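You operate a simulated robot arm through the tools that you are given. There is no shell and no other tool.

Carry out the task below with a simulated robot arm. There is one attempt and no reset: what you move stays moved.

JOB
Put things in order on the top of the finishing bench. At the end: the gold test weight stands where the yellow lemon half stood; the black essence bottle (marked "MINT") from the top of the finishing bench stands where the small yellow cake stood; the yellow lemon half from the top of the finishing bench stands where the black essence bottle stood; the small yellow cake is in the teal bowl; whatever was shut is shut again. Leave all else as you found it, and nothing knocked over.
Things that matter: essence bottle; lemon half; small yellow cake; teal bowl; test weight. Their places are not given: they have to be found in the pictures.

Only the result counts: the job must be done as asked and must still hold three seconds after the hand-in. Knocking over, shifting, dropping, spilling or breaking anything else fails it.

ROBOT AND FRAMES
A 7-joint arm with a two-finger parallel gripper, fixed in place. Base frame: the origin is at the foot of the arm, x ahead of it, y to its left, z up; the work surface is at about z = 850. Units: mm, rad, N and s.
With the tool pointing down near the work surface it reaches from about 100 to 640 mm from the base axis. Its first joint turns from -1.152 to 1.152 rad. Payload 1.57 kg.
The TCP is the grasp point between the finger pads, 30 mm short of the fingertips. In the tool frame z runs along the fingers and y along their closing line. The gripper opens to 80 mm. The fingers are 17 mm wide and 12 mm thick; the gripper's body (40 by 82 mm) begins 80 mm behind the TCP.
Orientation is that of the tool frame in the base frame, as a unit quaternion [w, x, y, z]. With the fingers straight down and closing along the base's y, the tool's x points along the base's -x, its y along +y and its z along -z.

CONTROLS
- The arm moves only by the tool apply_moves. Its argument "plan" is a list that holds one entry, the list of rows, each a list of 7 numbers: the shift along the tool's x, y, z in mm, then the turn, a rotation vector about the tool's x, y, z in rad, then the opening in per cent of the stroke, from 0 (shut) to 100 (fully open). In form: [[[tx, ty, tz, wx, wy, wz, fingers], ...]]. A call has 1 to 20 rows; each row is the pose to reach, as a shift and turn from the pose commanded when the call began, along the tool's axes at that moment. Each row takes 0.2 s and may step no farther than 50 mm and 0.15 rad from the row before; otherwise, or with a gripper value out of range, the whole call is refused. Where a pose cannot be reached the arm comes as near as it can. A force on the tool above 40 N (or 10 N above the force at the start of the call, whichever is more), or a blocked arm, ends the call early, and 0.2 s more pass. Each finger travels about 72 mm/s and halts on what it meets, pressing with about 42 N; the grip force reading is that of the motor and also rises with nothing between the fingers. The clock runs only during rows and for 0.2 s after the last one: add rows that repeat a pose to give the fingers time. The reply holds the time, the measured pose of the TCP, the force on the tool along the base axes, the opening and the grip force, in the units named above and with some noise, with the torque about the TCP (base axes, N m) and any sound that the robot's microphone picked up, and new pictures: "show" is both (left out), scene, wrist or none.
- Cameras (640 x 400 px; columns grow to the right, rows downward): "scene" is fixed at [59.6, 437.6, 1421.2]; the picture's right is [-0.73, -0.69, 0.00], its down [-0.41, 0.44, -0.80] and it looks along [0.55, -0.58, -0.60] (base axes); focal length 317 px, centre (320, 200). "wrist" rides on the gripper at [72, -7, -122] in the tool frame; the picture's right is [0.09, 1.00, 0.00], its down [-0.84, 0.08, -0.54] and it looks along [-0.54, 0.05, 0.84] (tool axes); focal length 238 px, centre (320, 200).
- measure_at(camera, pixels): for up to 12 pixels [column, row] of the newest picture of that camera ("zoom" is the newest enlarged one), the place [x, y, z] in the base frame of the surface seen there, good to about 2 mm. It takes no simulated time.
- enlarge(camera, box): a new picture of the part [left, top, right, bottom] of that camera's present view, enlarged. It takes no simulated time.
- finish_job(): hands the job in; it is judged then, once.

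Unless the task says otherwise, let go and move clear before handing in.

The tools are called as name(argument=value, ...) on one line, values as JSON. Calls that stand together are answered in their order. apply_moves: Moves the arm, as the interface text tells. Its arguments: {"type":"object","properties":{"plan":{"type":"array","items":{"type":"array","items":{"type":"array","items":{"type":"number"}}}},"show":{"type":"string","enum":["both","scene","wrist","none"]}},"required":["plan"]} The other tools are called the same way: measure_at (camera, pixels) gives the place of the surface under pixels of a picture; enlarge (camera, box) takes an enlarged picture of a part of a camera's view; finish_job () hands the job in.

At the start:

```text
time: 0.0
eef_pos: [459.0, 22.4, 1168.0]
ee_rot: [0.0, -0.001, 1.0, 0.0]
force: [-0.8, 0.3, -0.1]
moment: [-0.01, 0.04, 0.02]
grip_width: 80.0
grasp_force: 0.1
```

scene: 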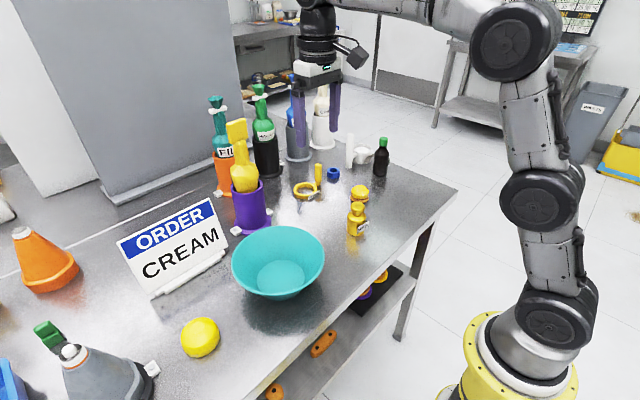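
wrist: 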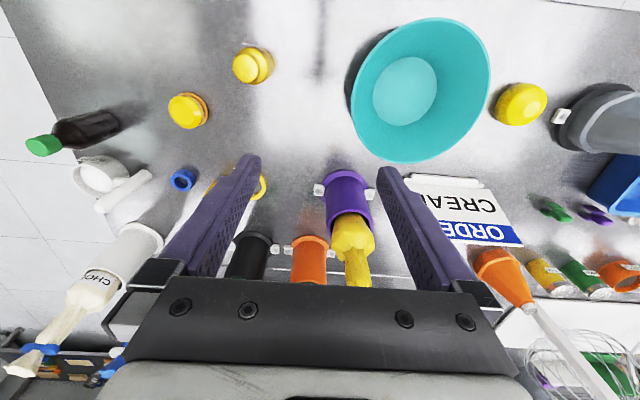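

The scene picture shows the teal bowl near (278,262), a yellow round item at (200,337), a gold item at (357,218), a yellow item at (360,193) and a black bottle at (381,157). I'll enlarge these areas to tell them apart.

enlarge(camera="scene", box=[280, 120, 440, 250])

enlarge(camera="wrist", box=[0, 20, 320, 220])

enlarge(camera="scene", box=[120, 210, 360, 400])

```text
3.08 times, centred on (360, 185) of scene
```

zoom: 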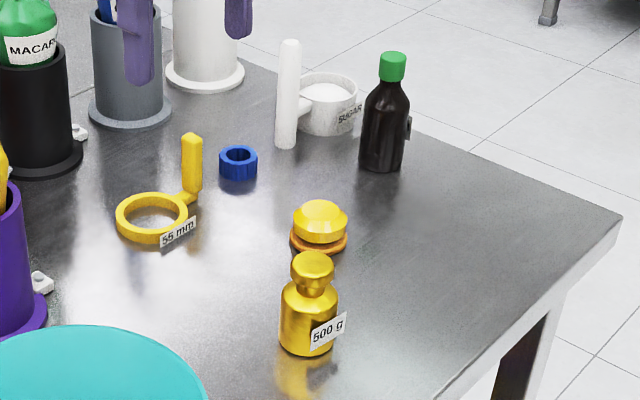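

```text
2.00 times, centred on (160, 120) of wrist
```

zoom: 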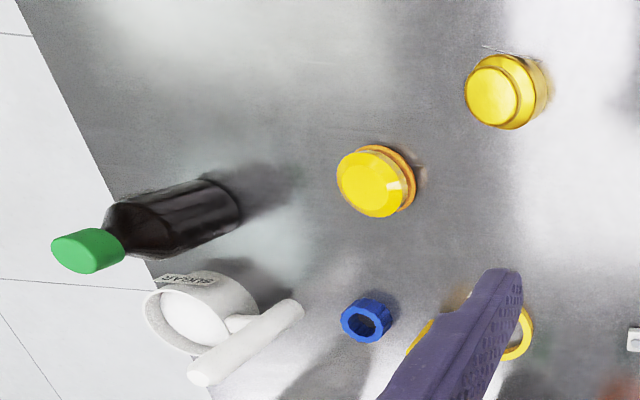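

```text
2.11 times, centred on (240, 305) of scene
```

zoom: 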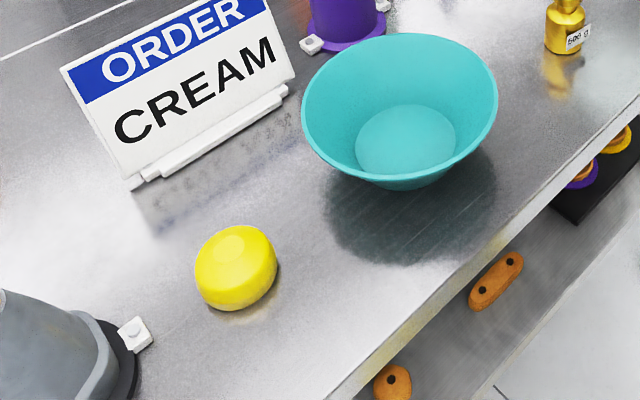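

The item at (360,193) looks like a faceted cake in an orange cup, and the one at (200,337) looks like a plain yellow lump. I'll measure the main items and zoom in more closely on each.

measure_at(camera="scene", pixels=[[360, 189], [360, 199], [357, 207], [357, 232], [383, 140], [381, 172], [200, 325], [200, 345], [233, 260], [324, 255], [280, 282], [280, 228]])

measure_at(camera="wrist", pixels=[[188, 110], [207, 108], [250, 65], [268, 66], [45, 145], [110, 125], [520, 105], [540, 95], [408, 90], [352, 100], [489, 70], [425, 20]])

enlarge(camera="wrist", box=[480, 60, 600, 135])

enlarge(camera="scene", box=[320, 170, 400, 220])

enlarge(camera="scene", box=[160, 305, 240, 365])

```text
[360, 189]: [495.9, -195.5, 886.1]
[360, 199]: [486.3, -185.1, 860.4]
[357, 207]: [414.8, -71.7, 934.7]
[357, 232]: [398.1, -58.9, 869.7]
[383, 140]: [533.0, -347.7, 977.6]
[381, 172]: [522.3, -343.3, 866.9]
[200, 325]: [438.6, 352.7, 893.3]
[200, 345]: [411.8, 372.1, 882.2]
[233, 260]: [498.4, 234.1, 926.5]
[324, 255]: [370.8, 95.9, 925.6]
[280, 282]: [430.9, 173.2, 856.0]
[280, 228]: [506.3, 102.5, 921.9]
```

```text
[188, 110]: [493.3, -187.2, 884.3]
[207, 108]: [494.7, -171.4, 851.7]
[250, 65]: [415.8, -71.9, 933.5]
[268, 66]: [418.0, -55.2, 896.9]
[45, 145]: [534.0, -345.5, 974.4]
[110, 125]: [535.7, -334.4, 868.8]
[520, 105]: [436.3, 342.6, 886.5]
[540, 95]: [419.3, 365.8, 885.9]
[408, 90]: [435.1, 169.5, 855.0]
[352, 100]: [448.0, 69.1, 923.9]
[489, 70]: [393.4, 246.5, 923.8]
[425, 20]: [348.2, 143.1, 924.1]
```

```text
5.33 times, centred on (540, 98) of wrist
```

zoom: 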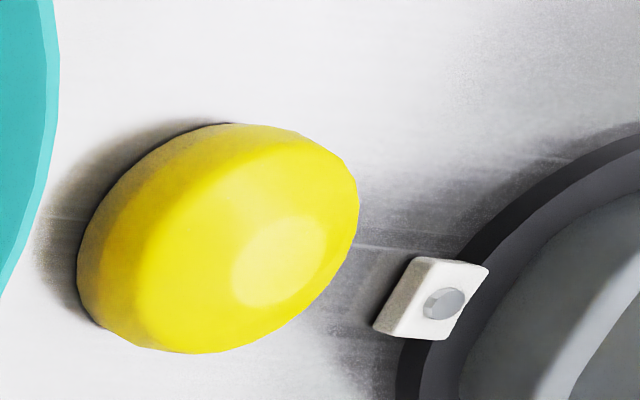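

```text
8.00 times, centred on (360, 195) of scene
```

zoom: 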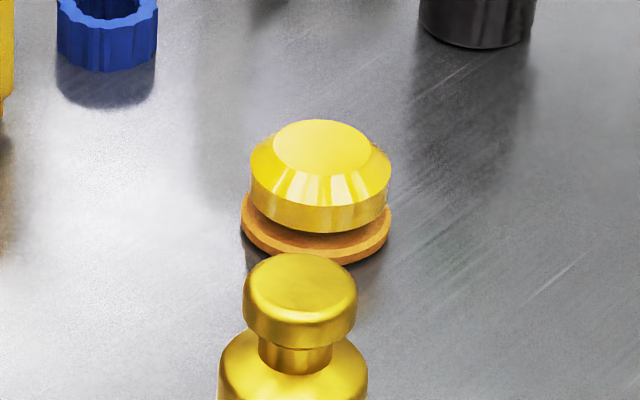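

```text
6.67 times, centred on (200, 335) of scene
```

zoom: 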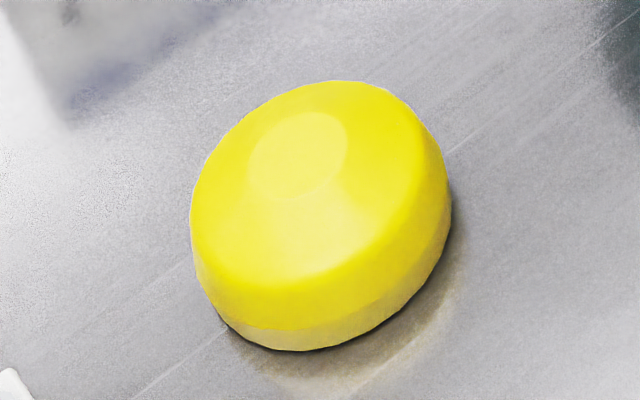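

The dome with the end spot at (200,337) is the lemon half, and the faceted yellow piece on an orange base at (360,193) is the small cake. I'll move the wrist camera over the cake, weight and bottle side to see them better.

apply_moves(plan=[[[10, -36, 20, 0, 0, 0, 100], [20, -72, 40, 0, 0, 0, 100], [30, -108, 60, 0, 0, 0, 100], [40, -144, 80, 0, 0, 0, 100], [50, -180, 100, 0, 0, 0, 100], [59, -217, 118, 0, 0, 0, 100], [59, -217, 118, 0, 0, 0, 100]]])

```text
time: 1.6
eef_pos: [396.9, -194.8, 1049.6]
ee_rot: [0.0, -0.001, 1.0, 0.0]
force: [-0.1, 0.1, -0.7]
moment: [0.0, -0.01, 0.01]
grip_width: 80.1
grasp_force: 0.1
```

scene: 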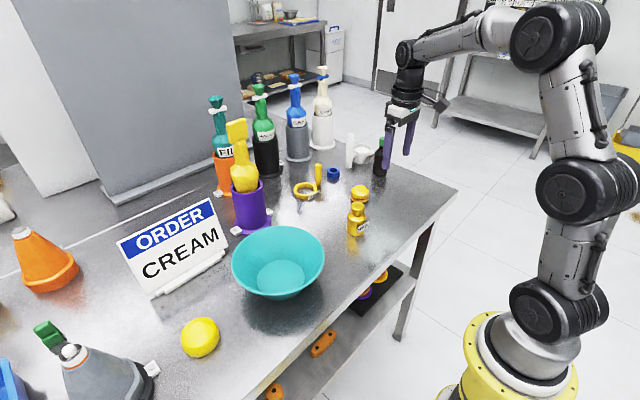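
wrist: 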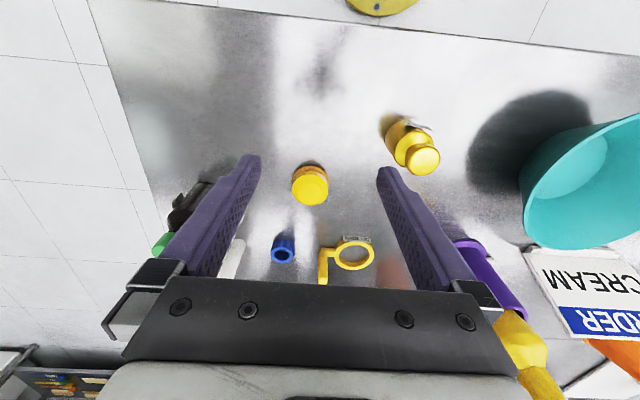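

The cake is now at (310,185) and the weight at (415,150) in the wrist view. The bottle is partly hidden behind the finger at (190,205), so I'll enlarge these.

enlarge(camera="wrist", box=[260, 140, 380, 215])

enlarge(camera="wrist", box=[360, 100, 460, 190])

enlarge(camera="wrist", box=[140, 160, 300, 290])

measure_at(camera="wrist", pixels=[[310, 192], [310, 172], [292, 185], [328, 185], [310, 204], [300, 168], [322, 168], [424, 160], [411, 160], [438, 160], [424, 148], [424, 173]])

```text
5.33 times, centred on (320, 178) of wrist
```

zoom: 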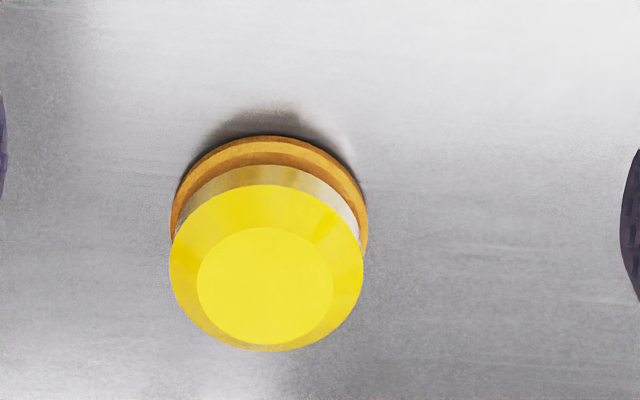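

```text
4.44 times, centred on (410, 145) of wrist
```

zoom: 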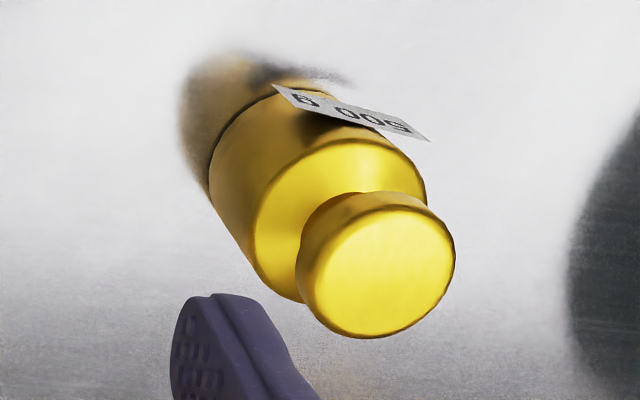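

```text
3.08 times, centred on (220, 225) of wrist
```

zoom: 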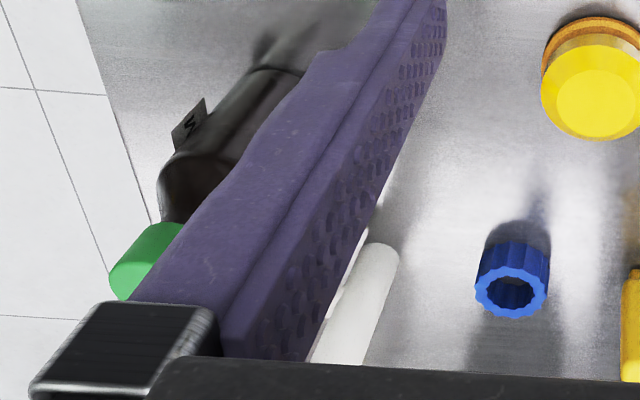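

```text
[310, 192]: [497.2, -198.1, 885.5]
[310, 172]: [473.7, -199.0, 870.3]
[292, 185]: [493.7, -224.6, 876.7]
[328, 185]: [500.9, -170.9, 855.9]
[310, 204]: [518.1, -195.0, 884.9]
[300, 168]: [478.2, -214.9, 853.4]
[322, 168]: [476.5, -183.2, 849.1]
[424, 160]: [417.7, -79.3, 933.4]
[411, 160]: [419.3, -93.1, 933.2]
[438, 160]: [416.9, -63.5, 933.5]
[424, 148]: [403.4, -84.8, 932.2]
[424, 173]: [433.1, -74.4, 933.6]
```

The cake top is at z≈885 and it sits on an orange base that may or may not be part of it. I'll enlarge it again and measure its profile.

enlarge(camera="wrist", box=[280, 155, 340, 215])

```text
6.67 times, centred on (310, 185) of wrist
```

zoom: 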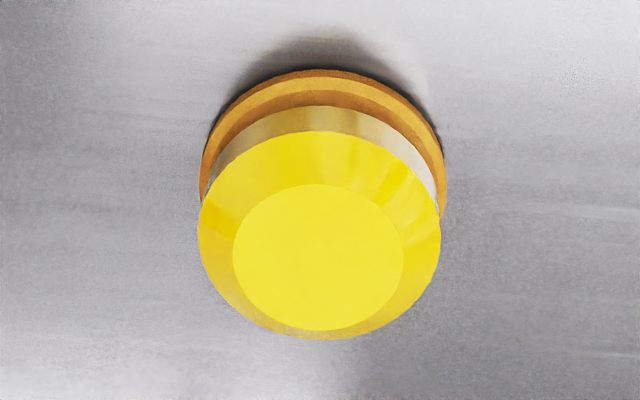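

measure_at(camera="zoom", pixels=[[320, 255], [240, 258], [398, 258], [320, 190], [320, 322], [320, 140], [320, 115], [320, 95], [320, 78], [208, 215], [433, 210], [320, 66]])

enlarge(camera="scene", box=[335, 175, 385, 240])

```text
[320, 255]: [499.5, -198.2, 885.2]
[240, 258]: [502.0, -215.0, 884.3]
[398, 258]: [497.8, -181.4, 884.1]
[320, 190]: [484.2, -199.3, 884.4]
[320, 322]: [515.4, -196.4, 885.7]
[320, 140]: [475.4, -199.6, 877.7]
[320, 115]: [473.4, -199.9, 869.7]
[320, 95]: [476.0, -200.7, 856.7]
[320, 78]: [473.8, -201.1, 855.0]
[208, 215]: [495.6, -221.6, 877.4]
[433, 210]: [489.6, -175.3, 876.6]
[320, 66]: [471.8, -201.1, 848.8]
```

```text
6.15 times, centred on (360, 208) of scene
```

zoom: 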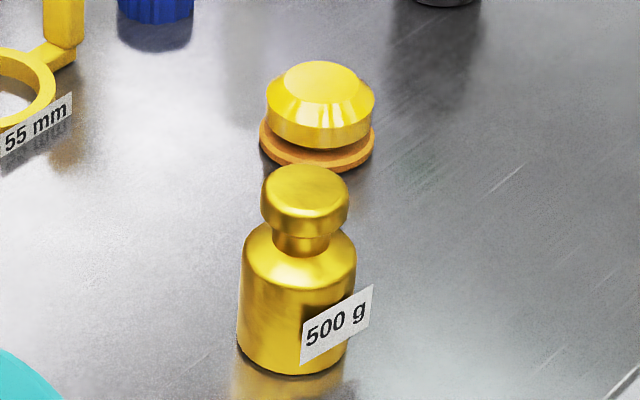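

The cake centre is about (500, -198), with its top at z 885 and its base about 56 mm wide. Next I'll move the wrist camera toward the bottle near (533,-345) to see it without the finger in the way.

apply_moves(plan=[[[-10, -40, -8, 0, 0, 0, 100], [-20, -80, -16, 0, 0, 0, 100], [-30, -120, -24, 0, 0, 0, 100], [-33, -150, -30, 0, 0, 0, 100], [-33, -150, -30, 0, 0, 0, 100], [-33, -150, -30, 0, 0, 0, 100]]])

```text
time: 3.0
eef_pos: [432.5, -346.5, 1082.2]
ee_rot: [0.0, -0.001, 1.0, 0.0]
force: [0.3, -0.1, 0.3]
moment: [0.0, 0.03, 0.01]
grip_width: 80.3
grasp_force: 0.0
```

scene: 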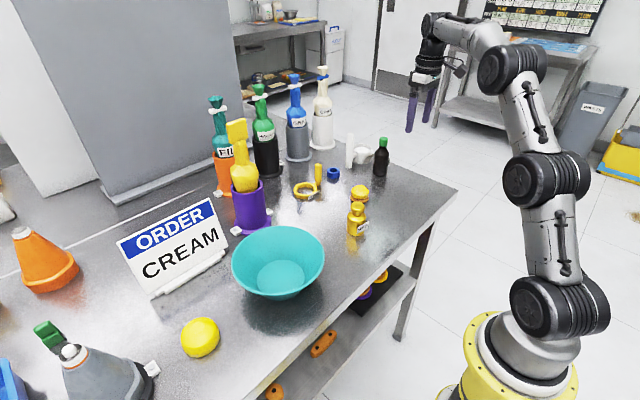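
wrist: 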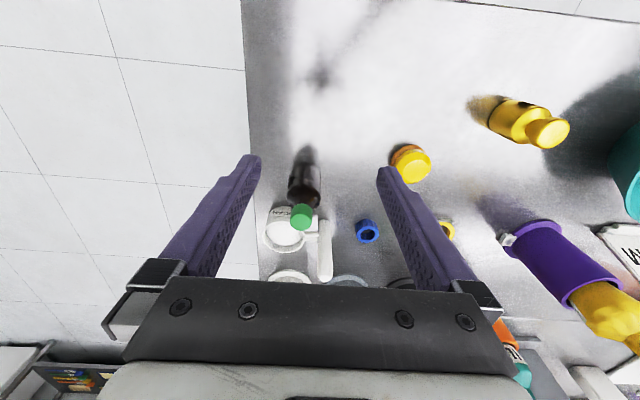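

The bottle is at (302,195) between the fingers, with the sugar cup directly behind it at (285,235). I'll enlarge and measure.

enlarge(camera="wrist", box=[250, 140, 350, 290])

enlarge(camera="scene", box=[335, 125, 405, 185])

enlarge(camera="wrist", box=[275, 140, 335, 240])

```text
2.67 times, centred on (300, 215) of wrist
```

zoom: 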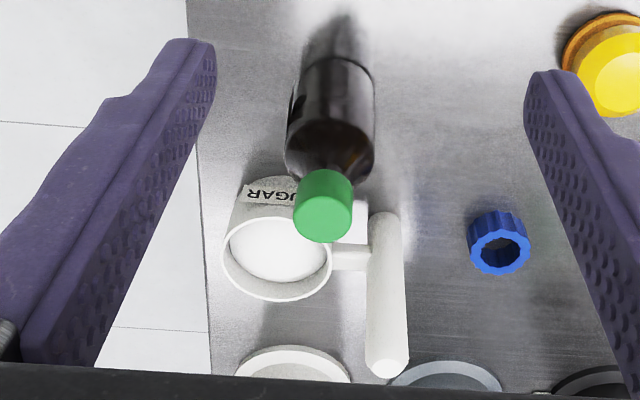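

```text
6.67 times, centred on (370, 155) of scene
```

zoom: 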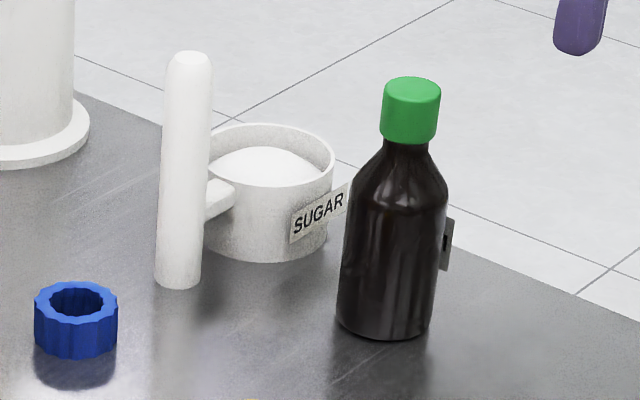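

```text
4.00 times, centred on (305, 190) of wrist
```

zoom: 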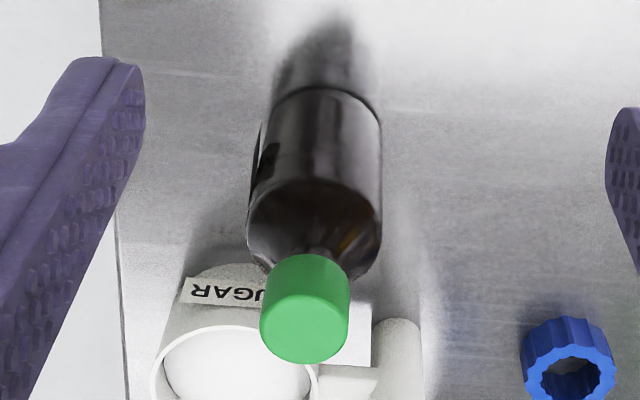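

I'll measure the bottle's cap, body and base front edge, plus the sugar cup around it.

measure_at(camera="zoom", pixels=[[305, 330], [266, 325], [347, 325], [305, 360], [305, 258], [320, 170], [320, 95], [270, 140], [375, 140], [378, 190], [252, 200], [262, 160]])

measure_at(camera="scene", pixels=[[382, 138], [377, 141], [386, 141], [380, 174], [375, 172], [384, 172], [382, 160], [352, 151], [355, 165], [363, 152], [370, 155], [382, 146]])

measure_at(camera="wrist", pixels=[[268, 215], [280, 215], [293, 212], [264, 235], [285, 250], [322, 225], [330, 225], [322, 278], [325, 220], [285, 219], [313, 243], [246, 160]])

```text
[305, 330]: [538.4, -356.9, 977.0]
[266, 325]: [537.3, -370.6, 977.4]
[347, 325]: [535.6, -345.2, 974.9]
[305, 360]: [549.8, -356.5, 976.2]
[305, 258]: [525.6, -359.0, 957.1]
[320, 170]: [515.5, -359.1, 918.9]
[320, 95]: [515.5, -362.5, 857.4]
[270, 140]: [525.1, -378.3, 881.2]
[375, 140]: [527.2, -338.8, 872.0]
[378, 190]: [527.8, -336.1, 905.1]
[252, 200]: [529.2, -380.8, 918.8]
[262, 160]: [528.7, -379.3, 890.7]
```

```text
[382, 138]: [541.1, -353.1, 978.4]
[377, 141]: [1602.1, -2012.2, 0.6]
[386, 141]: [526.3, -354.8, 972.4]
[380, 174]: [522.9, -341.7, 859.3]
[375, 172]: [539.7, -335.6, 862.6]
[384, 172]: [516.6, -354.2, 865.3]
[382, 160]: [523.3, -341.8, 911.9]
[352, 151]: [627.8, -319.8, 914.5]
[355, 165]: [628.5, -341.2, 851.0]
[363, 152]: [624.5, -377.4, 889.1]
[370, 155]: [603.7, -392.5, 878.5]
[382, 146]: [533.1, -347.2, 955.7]
```

```text
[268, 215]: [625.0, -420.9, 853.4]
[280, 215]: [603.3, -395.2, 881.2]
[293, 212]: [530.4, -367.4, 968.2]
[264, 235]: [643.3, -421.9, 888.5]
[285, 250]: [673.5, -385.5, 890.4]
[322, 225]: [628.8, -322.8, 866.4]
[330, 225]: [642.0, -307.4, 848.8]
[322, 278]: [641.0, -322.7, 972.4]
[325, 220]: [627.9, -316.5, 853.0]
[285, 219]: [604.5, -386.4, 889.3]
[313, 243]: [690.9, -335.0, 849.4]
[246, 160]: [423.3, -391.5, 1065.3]
```

The bottle stands at about (538,-358): cap top z 977, body about 45 mm wide, with its MINT tag on the -y side. Next I'll fly at safe height to look at the lemon and the bowl.

apply_moves(plan=[[[20, 20, 0, 0, 0, 0, 100], [50, 55, 0, 0, 0, 0, 100], [70, 95, 0, 0, 0, 0, 100], [80, 140, 0, 0, 0, 0, 100], [85, 185, 0, 0, 0, 0, 100], [90, 230, 0, 0, 0, 0, 100], [90, 275, 0, 0, 0, 0, 100], [90, 320, 0, 0, 0, 0, 100], [90, 365, 0, 0, 0, 0, 100], [90, 410, 0, 0, 0, 0, 100], [90, 455, 0, 0, 0, 0, 100], [92, 500, 0, 0, 0, 0, 100], [94, 545, 0, 0, 0, 0, 100], [96, 590, 0, 0, 0, 0, 100], [98, 635, 0, 0, 0, 0, 100], [100, 670, 0, 0, 0, 0, 100], [102, 686, 0, 0, 0, 0, 100], [102, 686, 0, 0, 0, 0, 100]]])

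```text
time: 6.8
eef_pos: [330.7, 340.6, 1081.6]
ee_rot: [0.001, 0.0, 1.0, 0.0]
force: [0.0, -0.1, 0.4]
moment: [0.01, 0.06, 0.02]
grip_width: 80.2
grasp_force: 0.0
```

scene: 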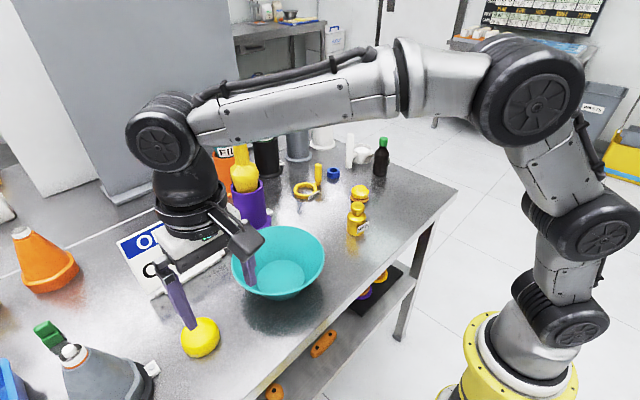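
wrist: 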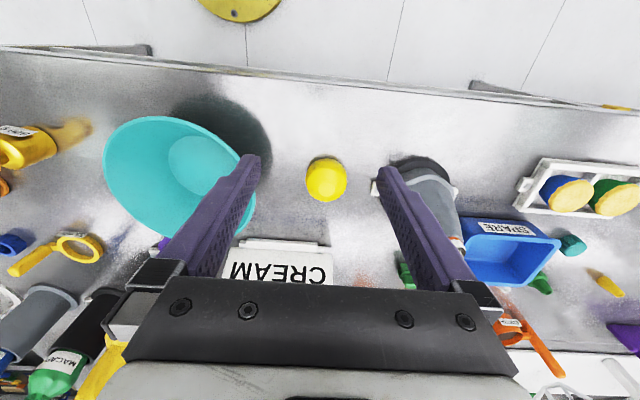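

The lemon is at (326,180), between the fingers in view. I'll enlarge it and measure it.

enlarge(camera="wrist", box=[290, 145, 370, 215])

measure_at(camera="wrist", pixels=[[105, 160], [130, 125], [180, 118], [215, 128], [243, 158], [120, 205], [160, 228], [200, 165], [175, 155], [225, 165], [195, 140], [200, 185]])

enlarge(camera="wrist", box=[460, 130, 640, 330])

enlarge(camera="wrist", box=[295, 150, 360, 210])

```text
5.71 times, centred on (330, 180) of wrist
```

zoom: 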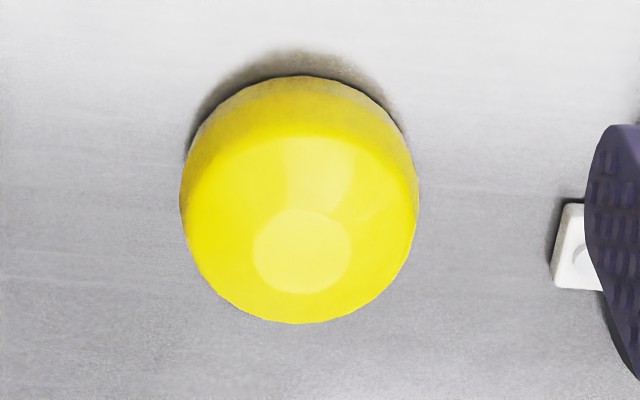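

```text
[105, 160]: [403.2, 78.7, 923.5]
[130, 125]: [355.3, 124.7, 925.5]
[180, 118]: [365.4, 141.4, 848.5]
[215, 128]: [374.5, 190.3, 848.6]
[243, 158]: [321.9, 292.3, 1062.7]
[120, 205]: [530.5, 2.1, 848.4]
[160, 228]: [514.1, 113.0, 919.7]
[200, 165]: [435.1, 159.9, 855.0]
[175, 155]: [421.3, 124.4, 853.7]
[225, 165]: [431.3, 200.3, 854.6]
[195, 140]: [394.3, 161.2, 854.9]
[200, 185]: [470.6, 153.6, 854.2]
```

```text
2.00 times, centred on (550, 230) of wrist
```

zoom: 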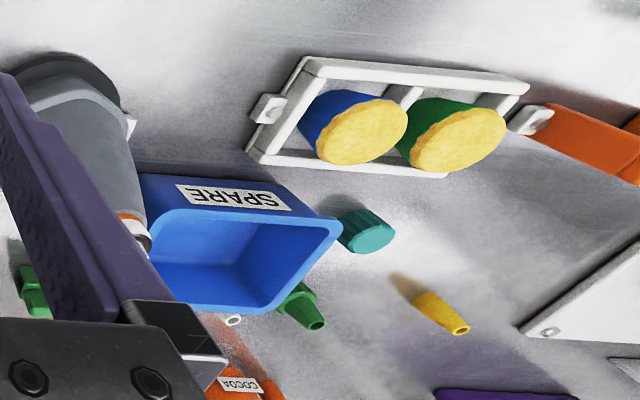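

```text
6.67 times, centred on (328, 180) of wrist
```

zoom: 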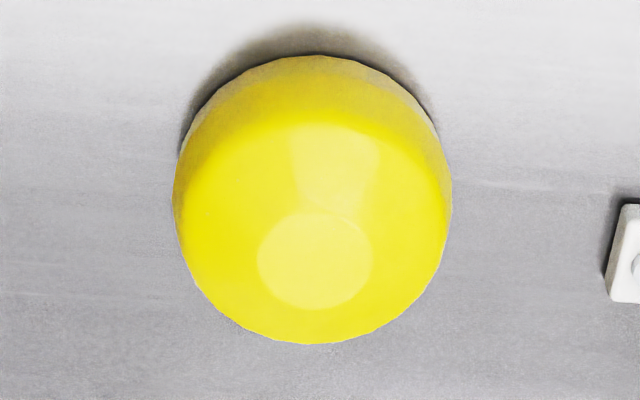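

I'll measure the lemon's outline on the zoomed view.

measure_at(camera="zoom", pixels=[[315, 260], [315, 215], [315, 305], [262, 260], [368, 260], [315, 130], [315, 90], [315, 62], [180, 185], [445, 185], [190, 150], [435, 140]])

enlarge(camera="scene", box=[170, 310, 230, 365])

```text
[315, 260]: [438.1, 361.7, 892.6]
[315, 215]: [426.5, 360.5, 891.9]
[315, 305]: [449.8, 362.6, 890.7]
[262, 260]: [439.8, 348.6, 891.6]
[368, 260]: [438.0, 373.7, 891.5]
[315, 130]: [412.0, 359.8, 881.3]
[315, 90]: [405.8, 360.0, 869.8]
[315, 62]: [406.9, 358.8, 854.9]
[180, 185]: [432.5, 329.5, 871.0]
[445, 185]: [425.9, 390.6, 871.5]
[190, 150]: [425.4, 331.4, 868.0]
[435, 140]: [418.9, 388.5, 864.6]
```

```text
7.27 times, centred on (200, 338) of scene
```

zoom: 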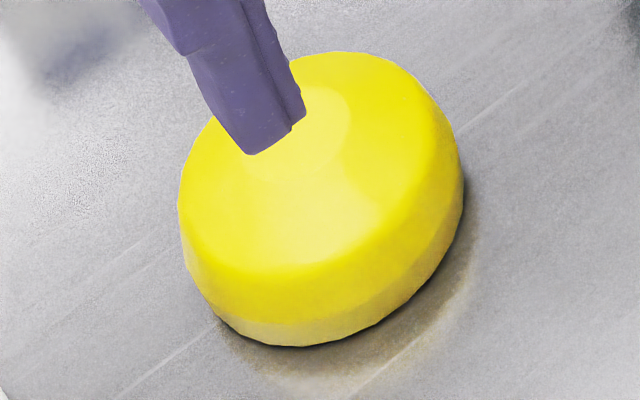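

The lemon centre is about (438,361), about 62 mm across and 43 mm high. I'll hold still for a few readings to average out the pose noise, and measure the neighbours: the white clip at (376,188), the CREAM sign and the blue ring.

apply_moves(plan=[[[0, 0, 0, 0, 0, 0, 100]]], show="none")

apply_moves(plan=[[[0, 0, 0, 0, 0, 0, 100]]], show="none")

apply_moves(plan=[[[0, 0, 0, 0, 0, 0, 100]]], show="none")

apply_moves(plan=[[[0, 0, 0, 0, 0, 0, 100]]], show="both")

measure_at(camera="wrist", pixels=[[376, 187], [373, 187], [245, 241], [330, 246], [390, 170], [400, 160], [415, 158], [450, 180], [82, 248], [12, 243], [320, 190], [268, 110]])

measure_at(camera="scene", pixels=[[328, 177], [333, 182], [339, 175], [333, 168], [318, 180], [357, 207], [353, 207], [362, 207], [357, 235], [350, 230], [363, 229], [152, 368]])

```text
time: 7.2
eef_pos: [332.1, 339.5, 1081.6]
ee_rot: [0.0, 0.0, 1.0, 0.0]
force: [-0.2, 0.3, -0.1]
moment: [0.02, 0.02, 0.04]
grip_width: 80.0
grasp_force: 0.1
```

```text
time: 7.6
eef_pos: [331.2, 339.8, 1080.1]
ee_rot: [-0.001, 0.0, 1.0, 0.0]
force: [0.5, 0.0, 0.6]
moment: [0.03, 0.01, -0.03]
grip_width: 80.0
grasp_force: 0.1
```

```text
time: 8.0
eef_pos: [332.6, 339.9, 1080.5]
ee_rot: [0.001, 0.0, 1.0, 0.001]
force: [0.0, 0.0, 1.0]
moment: [-0.04, 0.02, 0.01]
grip_width: 80.1
grasp_force: 0.0
```

```text
time: 8.4
eef_pos: [331.5, 339.4, 1080.9]
ee_rot: [0.0, 0.0, 1.0, -0.001]
force: [-0.3, -0.1, -0.1]
moment: [0.0, 0.01, -0.03]
grip_width: 80.0
grasp_force: 0.0
```

scene: 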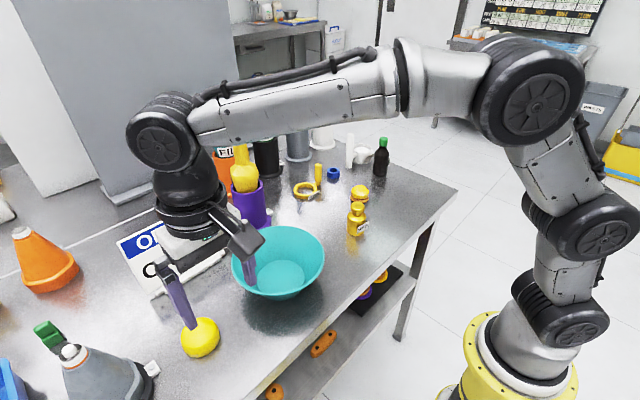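
wrist: 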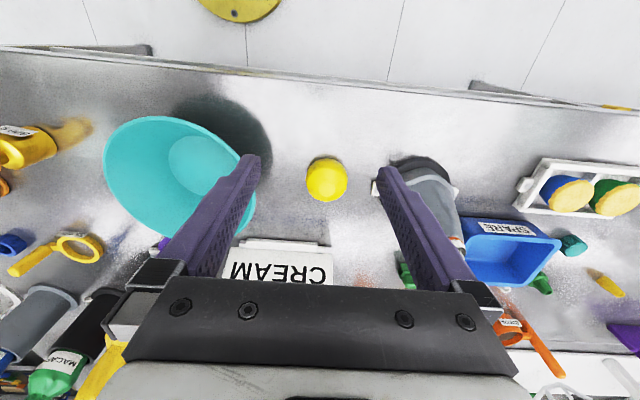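

```text
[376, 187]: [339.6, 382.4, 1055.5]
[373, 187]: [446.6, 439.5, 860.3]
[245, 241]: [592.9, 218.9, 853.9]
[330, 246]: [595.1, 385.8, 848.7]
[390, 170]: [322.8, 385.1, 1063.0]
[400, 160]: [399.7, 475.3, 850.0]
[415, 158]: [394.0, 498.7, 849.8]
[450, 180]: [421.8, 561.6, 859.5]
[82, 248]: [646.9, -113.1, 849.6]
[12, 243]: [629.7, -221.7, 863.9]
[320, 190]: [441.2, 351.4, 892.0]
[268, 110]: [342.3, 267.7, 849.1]
```

```text
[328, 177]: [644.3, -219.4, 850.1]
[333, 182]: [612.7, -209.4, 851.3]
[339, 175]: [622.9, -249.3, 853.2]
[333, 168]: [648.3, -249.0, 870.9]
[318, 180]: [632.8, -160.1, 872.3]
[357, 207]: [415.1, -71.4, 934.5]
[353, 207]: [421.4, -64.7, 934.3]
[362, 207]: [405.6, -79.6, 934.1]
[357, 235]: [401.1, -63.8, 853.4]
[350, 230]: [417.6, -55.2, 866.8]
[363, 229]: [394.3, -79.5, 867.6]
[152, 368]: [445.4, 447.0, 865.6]
```

Averaged TCP is about (331.7, 339.8, 1080.9), so the arm tracks well, and nothing stands near the lemon except the clip at y≈440. I'll fly to a hover above the cake at about (500,-198,1000).

apply_moves(plan=[[[0, -40, 0, 0, 0, 0, 100], [0, -85, 0, 0, 0, 0, 100], [0, -130, 0, 0, 0, 0, 100], [0, -175, 0, 0, 0, 0, 100], [0, -220, 0, 0, 0, 0, 100], [0, -265, 0, 0, 0, 0, 100], [0, -310, 0, 0, 0, 0, 100], [-5, -355, 0, 0, 0, 0, 100], [-20, -395, 0, 0, 0, 0, 100], [-45, -430, 0, 0, 0, 0, 100], [-75, -465, 0, 0, 0, 0, 100], [-105, -495, 0, 0, 0, 0, 100], [-135, -520, 15, 0, 0, 0, 100], [-160, -535, 40, 0, 0, 0, 100], [-168.3, -537.8, 70, 0, 0, 0, 100], [-168.3, -537.8, 80.8, 0, 0, 0, 100], [-168.3, -537.8, 80.8, 0, 0, 0, 100]]])

apply_moves(plan=[[[0, 0, 0, 0, 0, 0, 100]]], show="none")

apply_moves(plan=[[[0, 0, 0, 0, 0, 0, 100]]], show="none")

apply_moves(plan=[[[0, 0, 0, 0, 0, 0, 100]]], show="both")

```text
time: 12.0
eef_pos: [499.2, -195.7, 999.7]
ee_rot: [0.0, 0.0, 1.0, 0.001]
force: [0.0, -0.3, 0.5]
moment: [0.03, 0.01, 0.01]
grip_width: 80.1
grasp_force: 0.1
```

scene: 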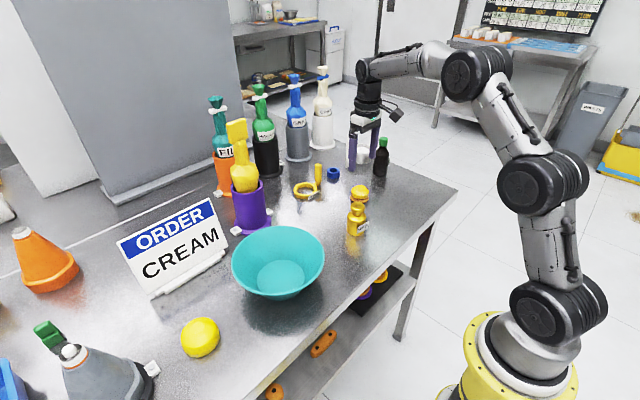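
wrist: 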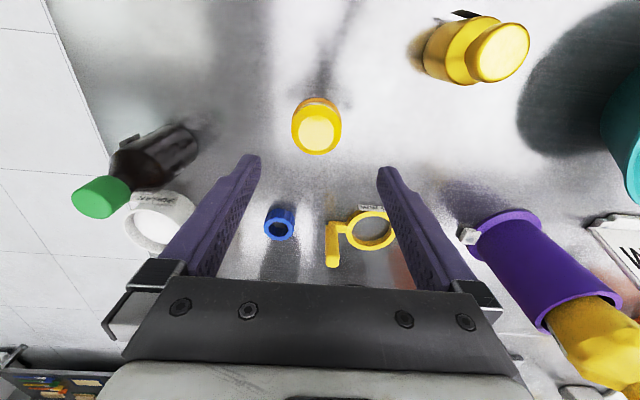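

```text
time: 12.4
eef_pos: [498.8, -196.5, 1000.1]
ee_rot: [-0.001, 0.0, 1.0, 0.0]
force: [0.8, 0.2, -0.2]
moment: [0.0, 0.01, 0.01]
grip_width: 80.1
grasp_force: 0.1
```

```text
time: 12.8
eef_pos: [498.2, -196.8, 999.0]
ee_rot: [-0.001, 0.0, 1.0, 0.0]
force: [-0.4, -0.4, -0.4]
moment: [0.02, 0.01, 0.01]
grip_width: 79.9
grasp_force: 0.0
```

```text
time: 13.2
eef_pos: [498.4, -196.3, 998.7]
ee_rot: [0.0, 0.0, 1.0, -0.001]
force: [0.0, 0.5, -0.5]
moment: [0.0, 0.0, -0.01]
grip_width: 80.0
grasp_force: 0.0
```

scene: 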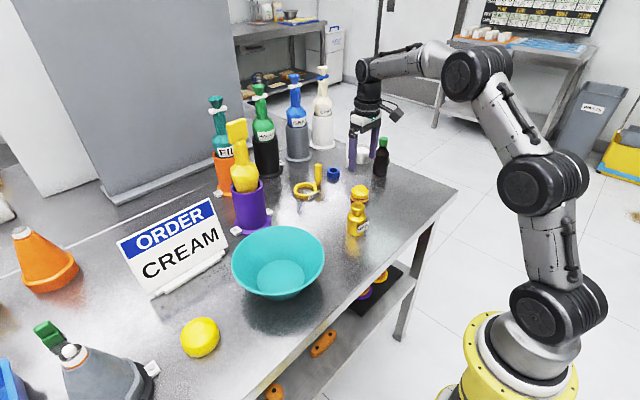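
wrist: 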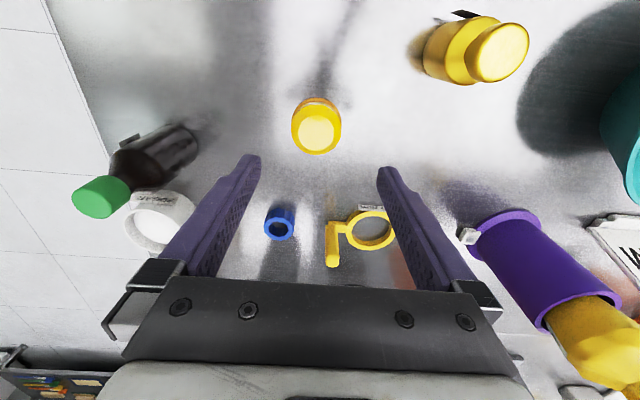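

The averaged TCP is about (498.7,-196.3,999.4). I'll measure the cake again from here (pixels near 316,125) and look at the bottle's tag at (130,140).

enlarge(camera="wrist", box=[60, 110, 210, 225])

enlarge(camera="wrist", box=[286, 90, 346, 160])

```text
3.48 times, centred on (135, 168) of wrist
```

zoom: 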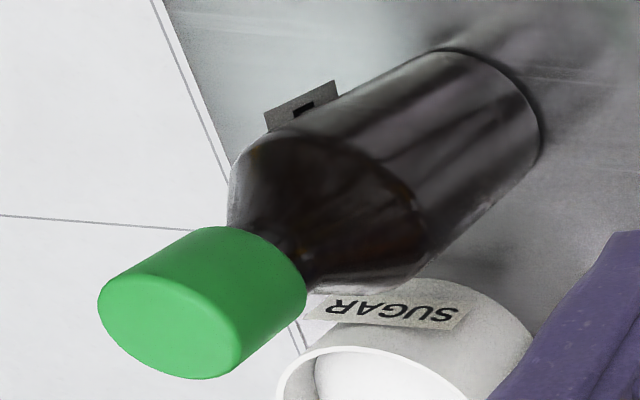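

```text
5.71 times, centred on (316, 125) of wrist
```

zoom: 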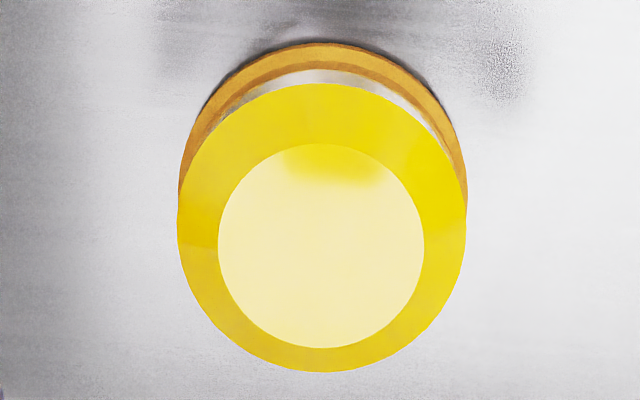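

measure_at(camera="zoom", pixels=[[321, 245], [225, 245], [418, 245], [321, 150], [321, 342], [321, 90], [321, 76], [321, 55], [182, 220], [462, 220], [321, 365], [321, 46]])

measure_at(camera="wrist", pixels=[[470, 20], [500, 50], [477, 55], [525, 45], [505, 27], [500, 78], [140, 138], [131, 140], [156, 133], [120, 200], [75, 197], [128, 200]])

```text
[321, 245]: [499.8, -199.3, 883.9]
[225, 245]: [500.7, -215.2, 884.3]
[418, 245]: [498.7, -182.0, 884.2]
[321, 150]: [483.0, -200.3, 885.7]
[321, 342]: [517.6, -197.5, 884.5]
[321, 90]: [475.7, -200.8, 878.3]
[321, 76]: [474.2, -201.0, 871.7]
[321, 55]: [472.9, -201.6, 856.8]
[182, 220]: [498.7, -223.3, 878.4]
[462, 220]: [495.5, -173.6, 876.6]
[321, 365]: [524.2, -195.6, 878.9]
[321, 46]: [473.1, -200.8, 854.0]
```

```text
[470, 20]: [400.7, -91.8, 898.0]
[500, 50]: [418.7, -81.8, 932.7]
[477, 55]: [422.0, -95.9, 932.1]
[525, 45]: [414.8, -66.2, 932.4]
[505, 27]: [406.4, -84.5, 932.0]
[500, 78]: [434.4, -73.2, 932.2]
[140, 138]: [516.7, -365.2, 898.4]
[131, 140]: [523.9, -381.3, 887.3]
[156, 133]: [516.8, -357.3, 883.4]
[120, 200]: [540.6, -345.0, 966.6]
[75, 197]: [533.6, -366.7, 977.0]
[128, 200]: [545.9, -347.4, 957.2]
```

The cake centre is confirmed at (500,-198.5). I'll descend so the fingertips end at about z 858, just above the orange base, and check before closing.

apply_moves(plan=[[[-1.35, -2.2, 30, 0, 0, 0, 100], [-1.35, -2.2, 65, 0, 0, 0, 100], [-1.35, -2.2, 90, 0, 0, 0, 100], [-1.35, -2.2, 104, 0, 0, 0, 100], [-1.35, -2.2, 111.4, 0, 0, 0, 100], [-1.35, -2.2, 111.4, 0, 0, 0, 100], [-1.35, -2.2, 111.4, 0, 0, 0, 100]]])

enlarge(camera="scene", box=[330, 140, 420, 240])

apply_moves(plan=[[[0, 0, 0, 0, 0, 0, 100]]], show="none")

apply_moves(plan=[[[0, 0, 0, 0, 0, 0, 100]]], show="none")

```text
time: 14.8
eef_pos: [499.9, -199.3, 889.0]
ee_rot: [0.0, 0.0, 1.0, -0.001]
force: [0.2, -0.7, -0.7]
moment: [0.0, -0.02, 0.0]
grip_width: 79.8
grasp_force: 0.0
```

scene: 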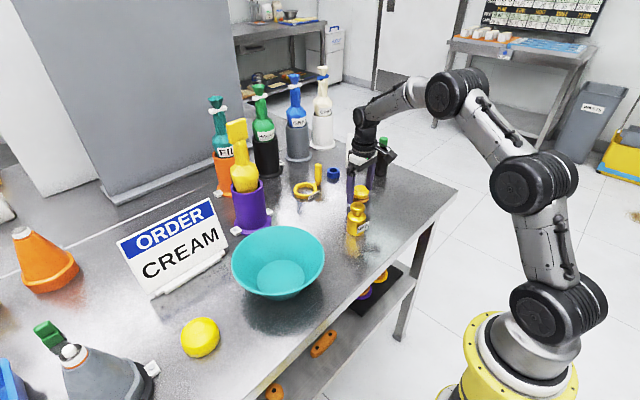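
wrist: 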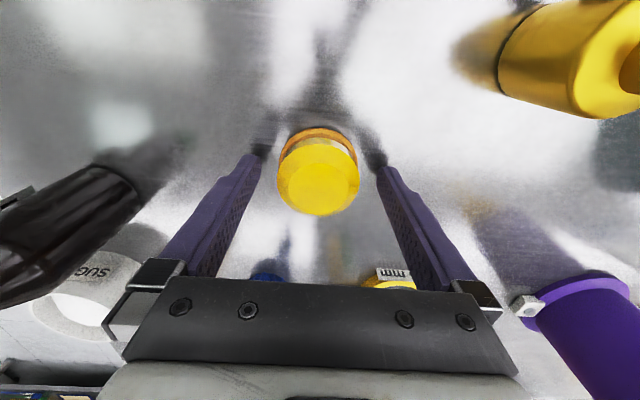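

```text
4.00 times, centred on (375, 190) of scene
```

zoom: 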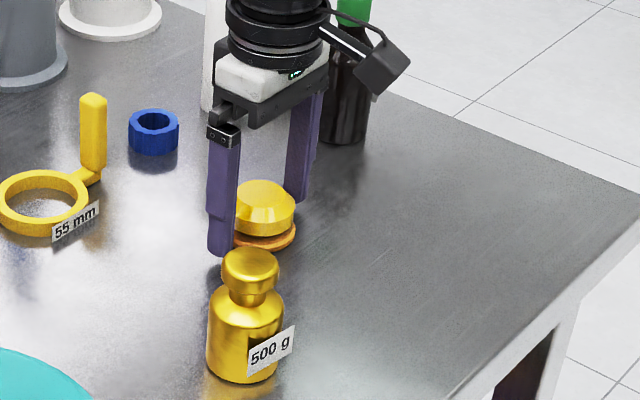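

```text
time: 15.2
eef_pos: [499.1, -198.5, 888.1]
ee_rot: [0.0, -0.001, 1.0, 0.0]
force: [-0.1, -0.5, -0.5]
moment: [0.0, -0.01, 0.02]
grip_width: 80.3
grasp_force: 0.0
```

```text
time: 15.6
eef_pos: [498.7, -198.9, 887.2]
ee_rot: [0.001, 0.001, 1.0, 0.0]
force: [0.2, 0.0, -1.2]
moment: [0.02, 0.02, -0.02]
grip_width: 80.4
grasp_force: 0.0
```

The fingers straddle the cake evenly (cake at columns 279–359, fingertips at 258 and 376). I'll close now.

apply_moves(plan=[[[0, 0, 0, 0, 0, 0, 70], [0, 0, 0, 0, 0, 0, 50], [0, 0, 0, 0, 0, 0, 30], [0, 0, 0, 0, 0, 0, 20], [0, 0, 0, 0, 0, 0, 20]]])

```text
time: 16.8
eef_pos: [499.2, -199.0, 887.8]
ee_rot: [0.0, -0.001, 1.0, 0.0]
force: [-1.2, 0.1, 5.5]
moment: [0.08, 0.15, 0.04]
grip_width: 49.4
grasp_force: 41.7
```

scene: 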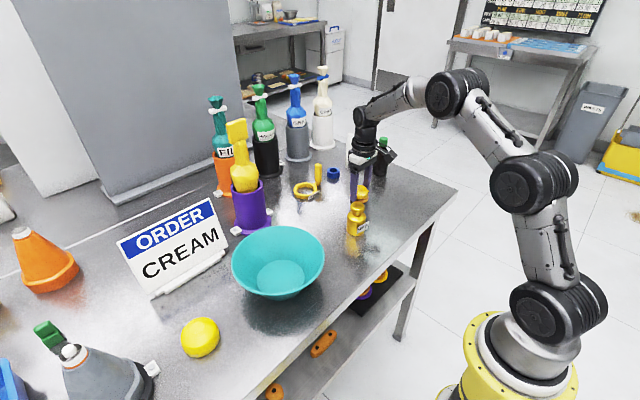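
wrist: 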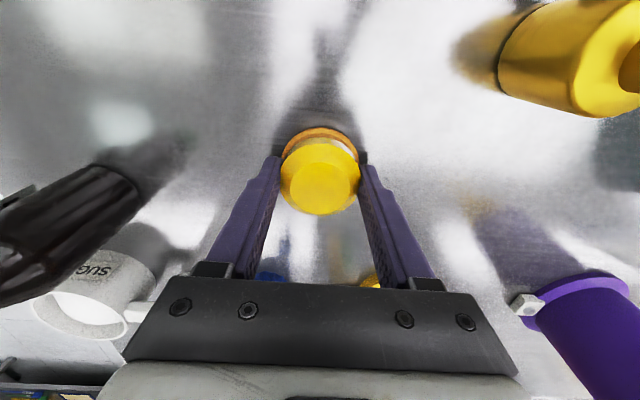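

The grip has settled at 49.4 mm with 41.7 N. I'll lift a little and check that the orange base comes along.

apply_moves(plan=[[[0, 0, -5, 0, 0, 0, 20], [0, 0, -15, 0, 0, 0, 20], [0, 0, -30, 0, 0, 0, 20], [0, 0, -50, 0, 0, 0, 20], [0, 0, -50, 0, 0, 0, 20]]])

enlarge(camera="wrist", box=[230, 70, 410, 230])

enlarge(camera="scene", box=[330, 140, 420, 240])

```text
time: 18.0
eef_pos: [499.4, -197.5, 936.8]
ee_rot: [0.0, 0.0, 1.0, 0.0]
force: [0.3, 0.3, -0.7]
moment: [-0.03, 0.0, -0.01]
grip_width: 49.6
grasp_force: 42.3
```

scene: 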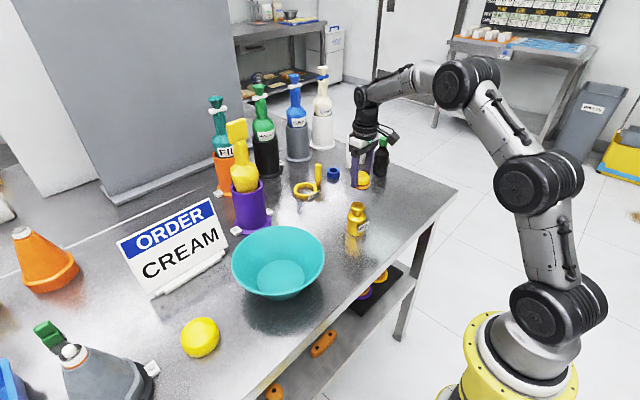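
wrist: 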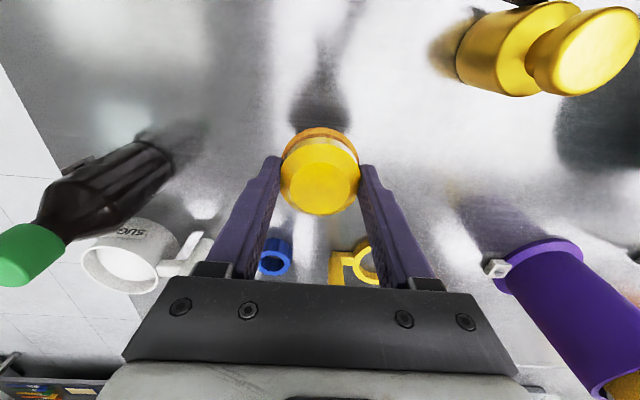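

```text
2.50 times, centred on (320, 150) of wrist
```

zoom: 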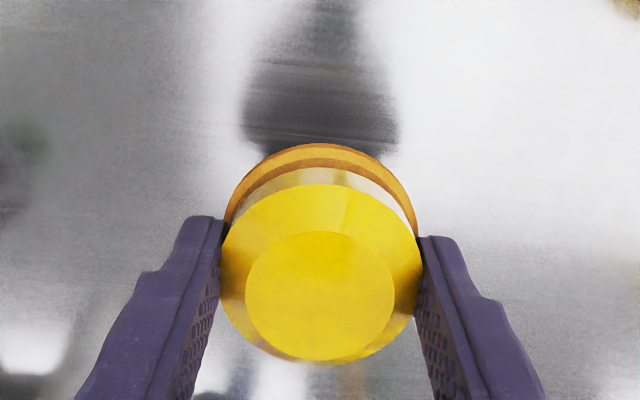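

```text
4.00 times, centred on (375, 190) of scene
```

zoom: 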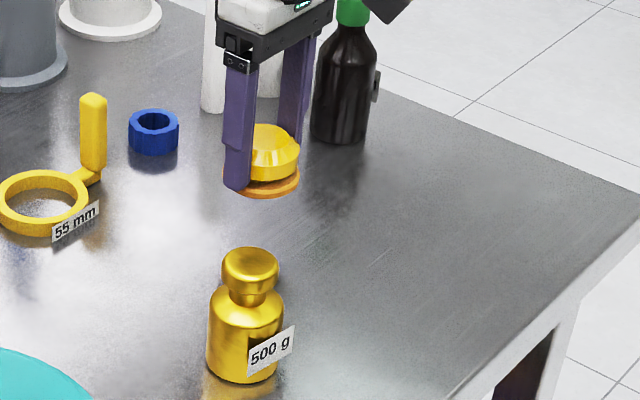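

The whole cake, with its orange base, lifted cleanly. Before crossing to the bowl I'll measure the tall yellow bag in the purple holder so the path clears it.

measure_at(camera="scene", pixels=[[250, 215], [250, 195], [243, 175], [239, 145], [236, 124], [265, 150], [262, 90], [272, 222], [235, 200], [220, 165], [262, 225], [318, 172]])

measure_at(camera="scene", pixels=[[233, 258], [238, 245], [255, 231], [278, 226], [300, 230], [317, 240], [324, 255], [318, 272], [304, 287], [280, 297], [255, 291], [237, 274]])

```text
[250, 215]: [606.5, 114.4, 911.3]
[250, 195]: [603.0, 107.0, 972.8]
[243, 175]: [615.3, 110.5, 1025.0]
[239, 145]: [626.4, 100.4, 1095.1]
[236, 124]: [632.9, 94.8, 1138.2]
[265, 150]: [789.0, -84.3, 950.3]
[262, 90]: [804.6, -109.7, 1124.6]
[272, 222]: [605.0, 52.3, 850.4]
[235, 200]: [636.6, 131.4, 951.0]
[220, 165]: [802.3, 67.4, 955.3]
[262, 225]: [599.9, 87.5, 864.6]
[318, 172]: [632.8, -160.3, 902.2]
```

```text
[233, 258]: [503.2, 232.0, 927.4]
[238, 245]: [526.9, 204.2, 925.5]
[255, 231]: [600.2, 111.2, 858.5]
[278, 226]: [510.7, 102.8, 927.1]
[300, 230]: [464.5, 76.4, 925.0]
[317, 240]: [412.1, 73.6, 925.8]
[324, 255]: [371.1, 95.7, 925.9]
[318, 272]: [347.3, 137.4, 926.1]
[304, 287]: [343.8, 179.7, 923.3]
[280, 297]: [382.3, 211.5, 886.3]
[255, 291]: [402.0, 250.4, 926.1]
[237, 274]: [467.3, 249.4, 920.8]
```

The bowl rim fits a circle centred at (438,163.5) with radius 94, and the floor is at z≈855. I'll carry the cake at z 1000 to above the bowl centre.

apply_moves(plan=[[[0, 0, -40, 0, 0, 0, 20], [5, 20, -62, 0, 0, 0, 20], [12, 60, -62, 0, 0, 0, 20], [20, 105, -62, 0, 0, 0, 20], [28, 150, -62, 0, 0, 0, 20], [36, 195, -62, 0, 0, 0, 20], [44, 240, -62, 0, 0, 0, 20], [52, 285, -62, 0, 0, 0, 20], [58, 325, -62, 0, 0, 0, 20], [61.2, 350, -62, 0, 0, 0, 20], [61.2, 362.4, -62, 0, 0, 0, 20], [61.2, 362.4, -62, 0, 0, 0, 20], [61.2, 362.4, -62, 0, 0, 0, 20]]])

apply_moves(plan=[[[0, 0, 0, 0, 0, 0, 20]]], show="none")

apply_moves(plan=[[[0, 0, 0, 0, 0, 0, 20]]], show="none")

```text
time: 20.8
eef_pos: [439.7, 164.8, 1000.6]
ee_rot: [0.0, 0.001, 1.0, 0.0]
force: [0.7, 1.1, -0.9]
moment: [0.01, 0.0, 0.01]
grip_width: 49.3
grasp_force: 42.1
```

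scene: 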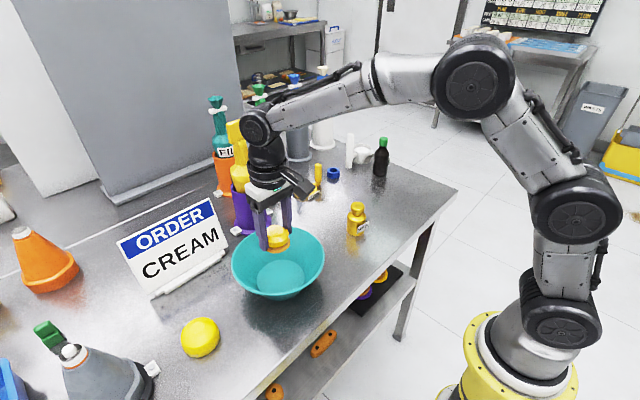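
wrist: 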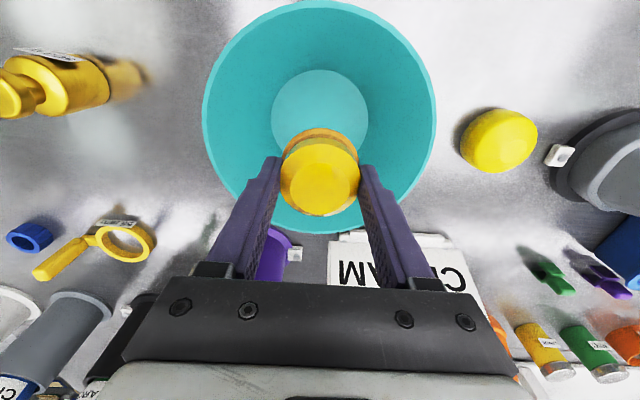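

```text
time: 21.2
eef_pos: [439.1, 164.0, 999.8]
ee_rot: [0.0, 0.0, 1.0, 0.0]
force: [0.1, -0.6, -1.2]
moment: [0.02, -0.01, -0.03]
grip_width: 49.3
grasp_force: 42.1
```

```text
time: 21.6
eef_pos: [439.6, 162.1, 999.3]
ee_rot: [-0.001, 0.001, 1.0, 0.0]
force: [0.2, -0.6, -0.2]
moment: [0.01, 0.01, -0.04]
grip_width: 49.4
grasp_force: 41.9
```

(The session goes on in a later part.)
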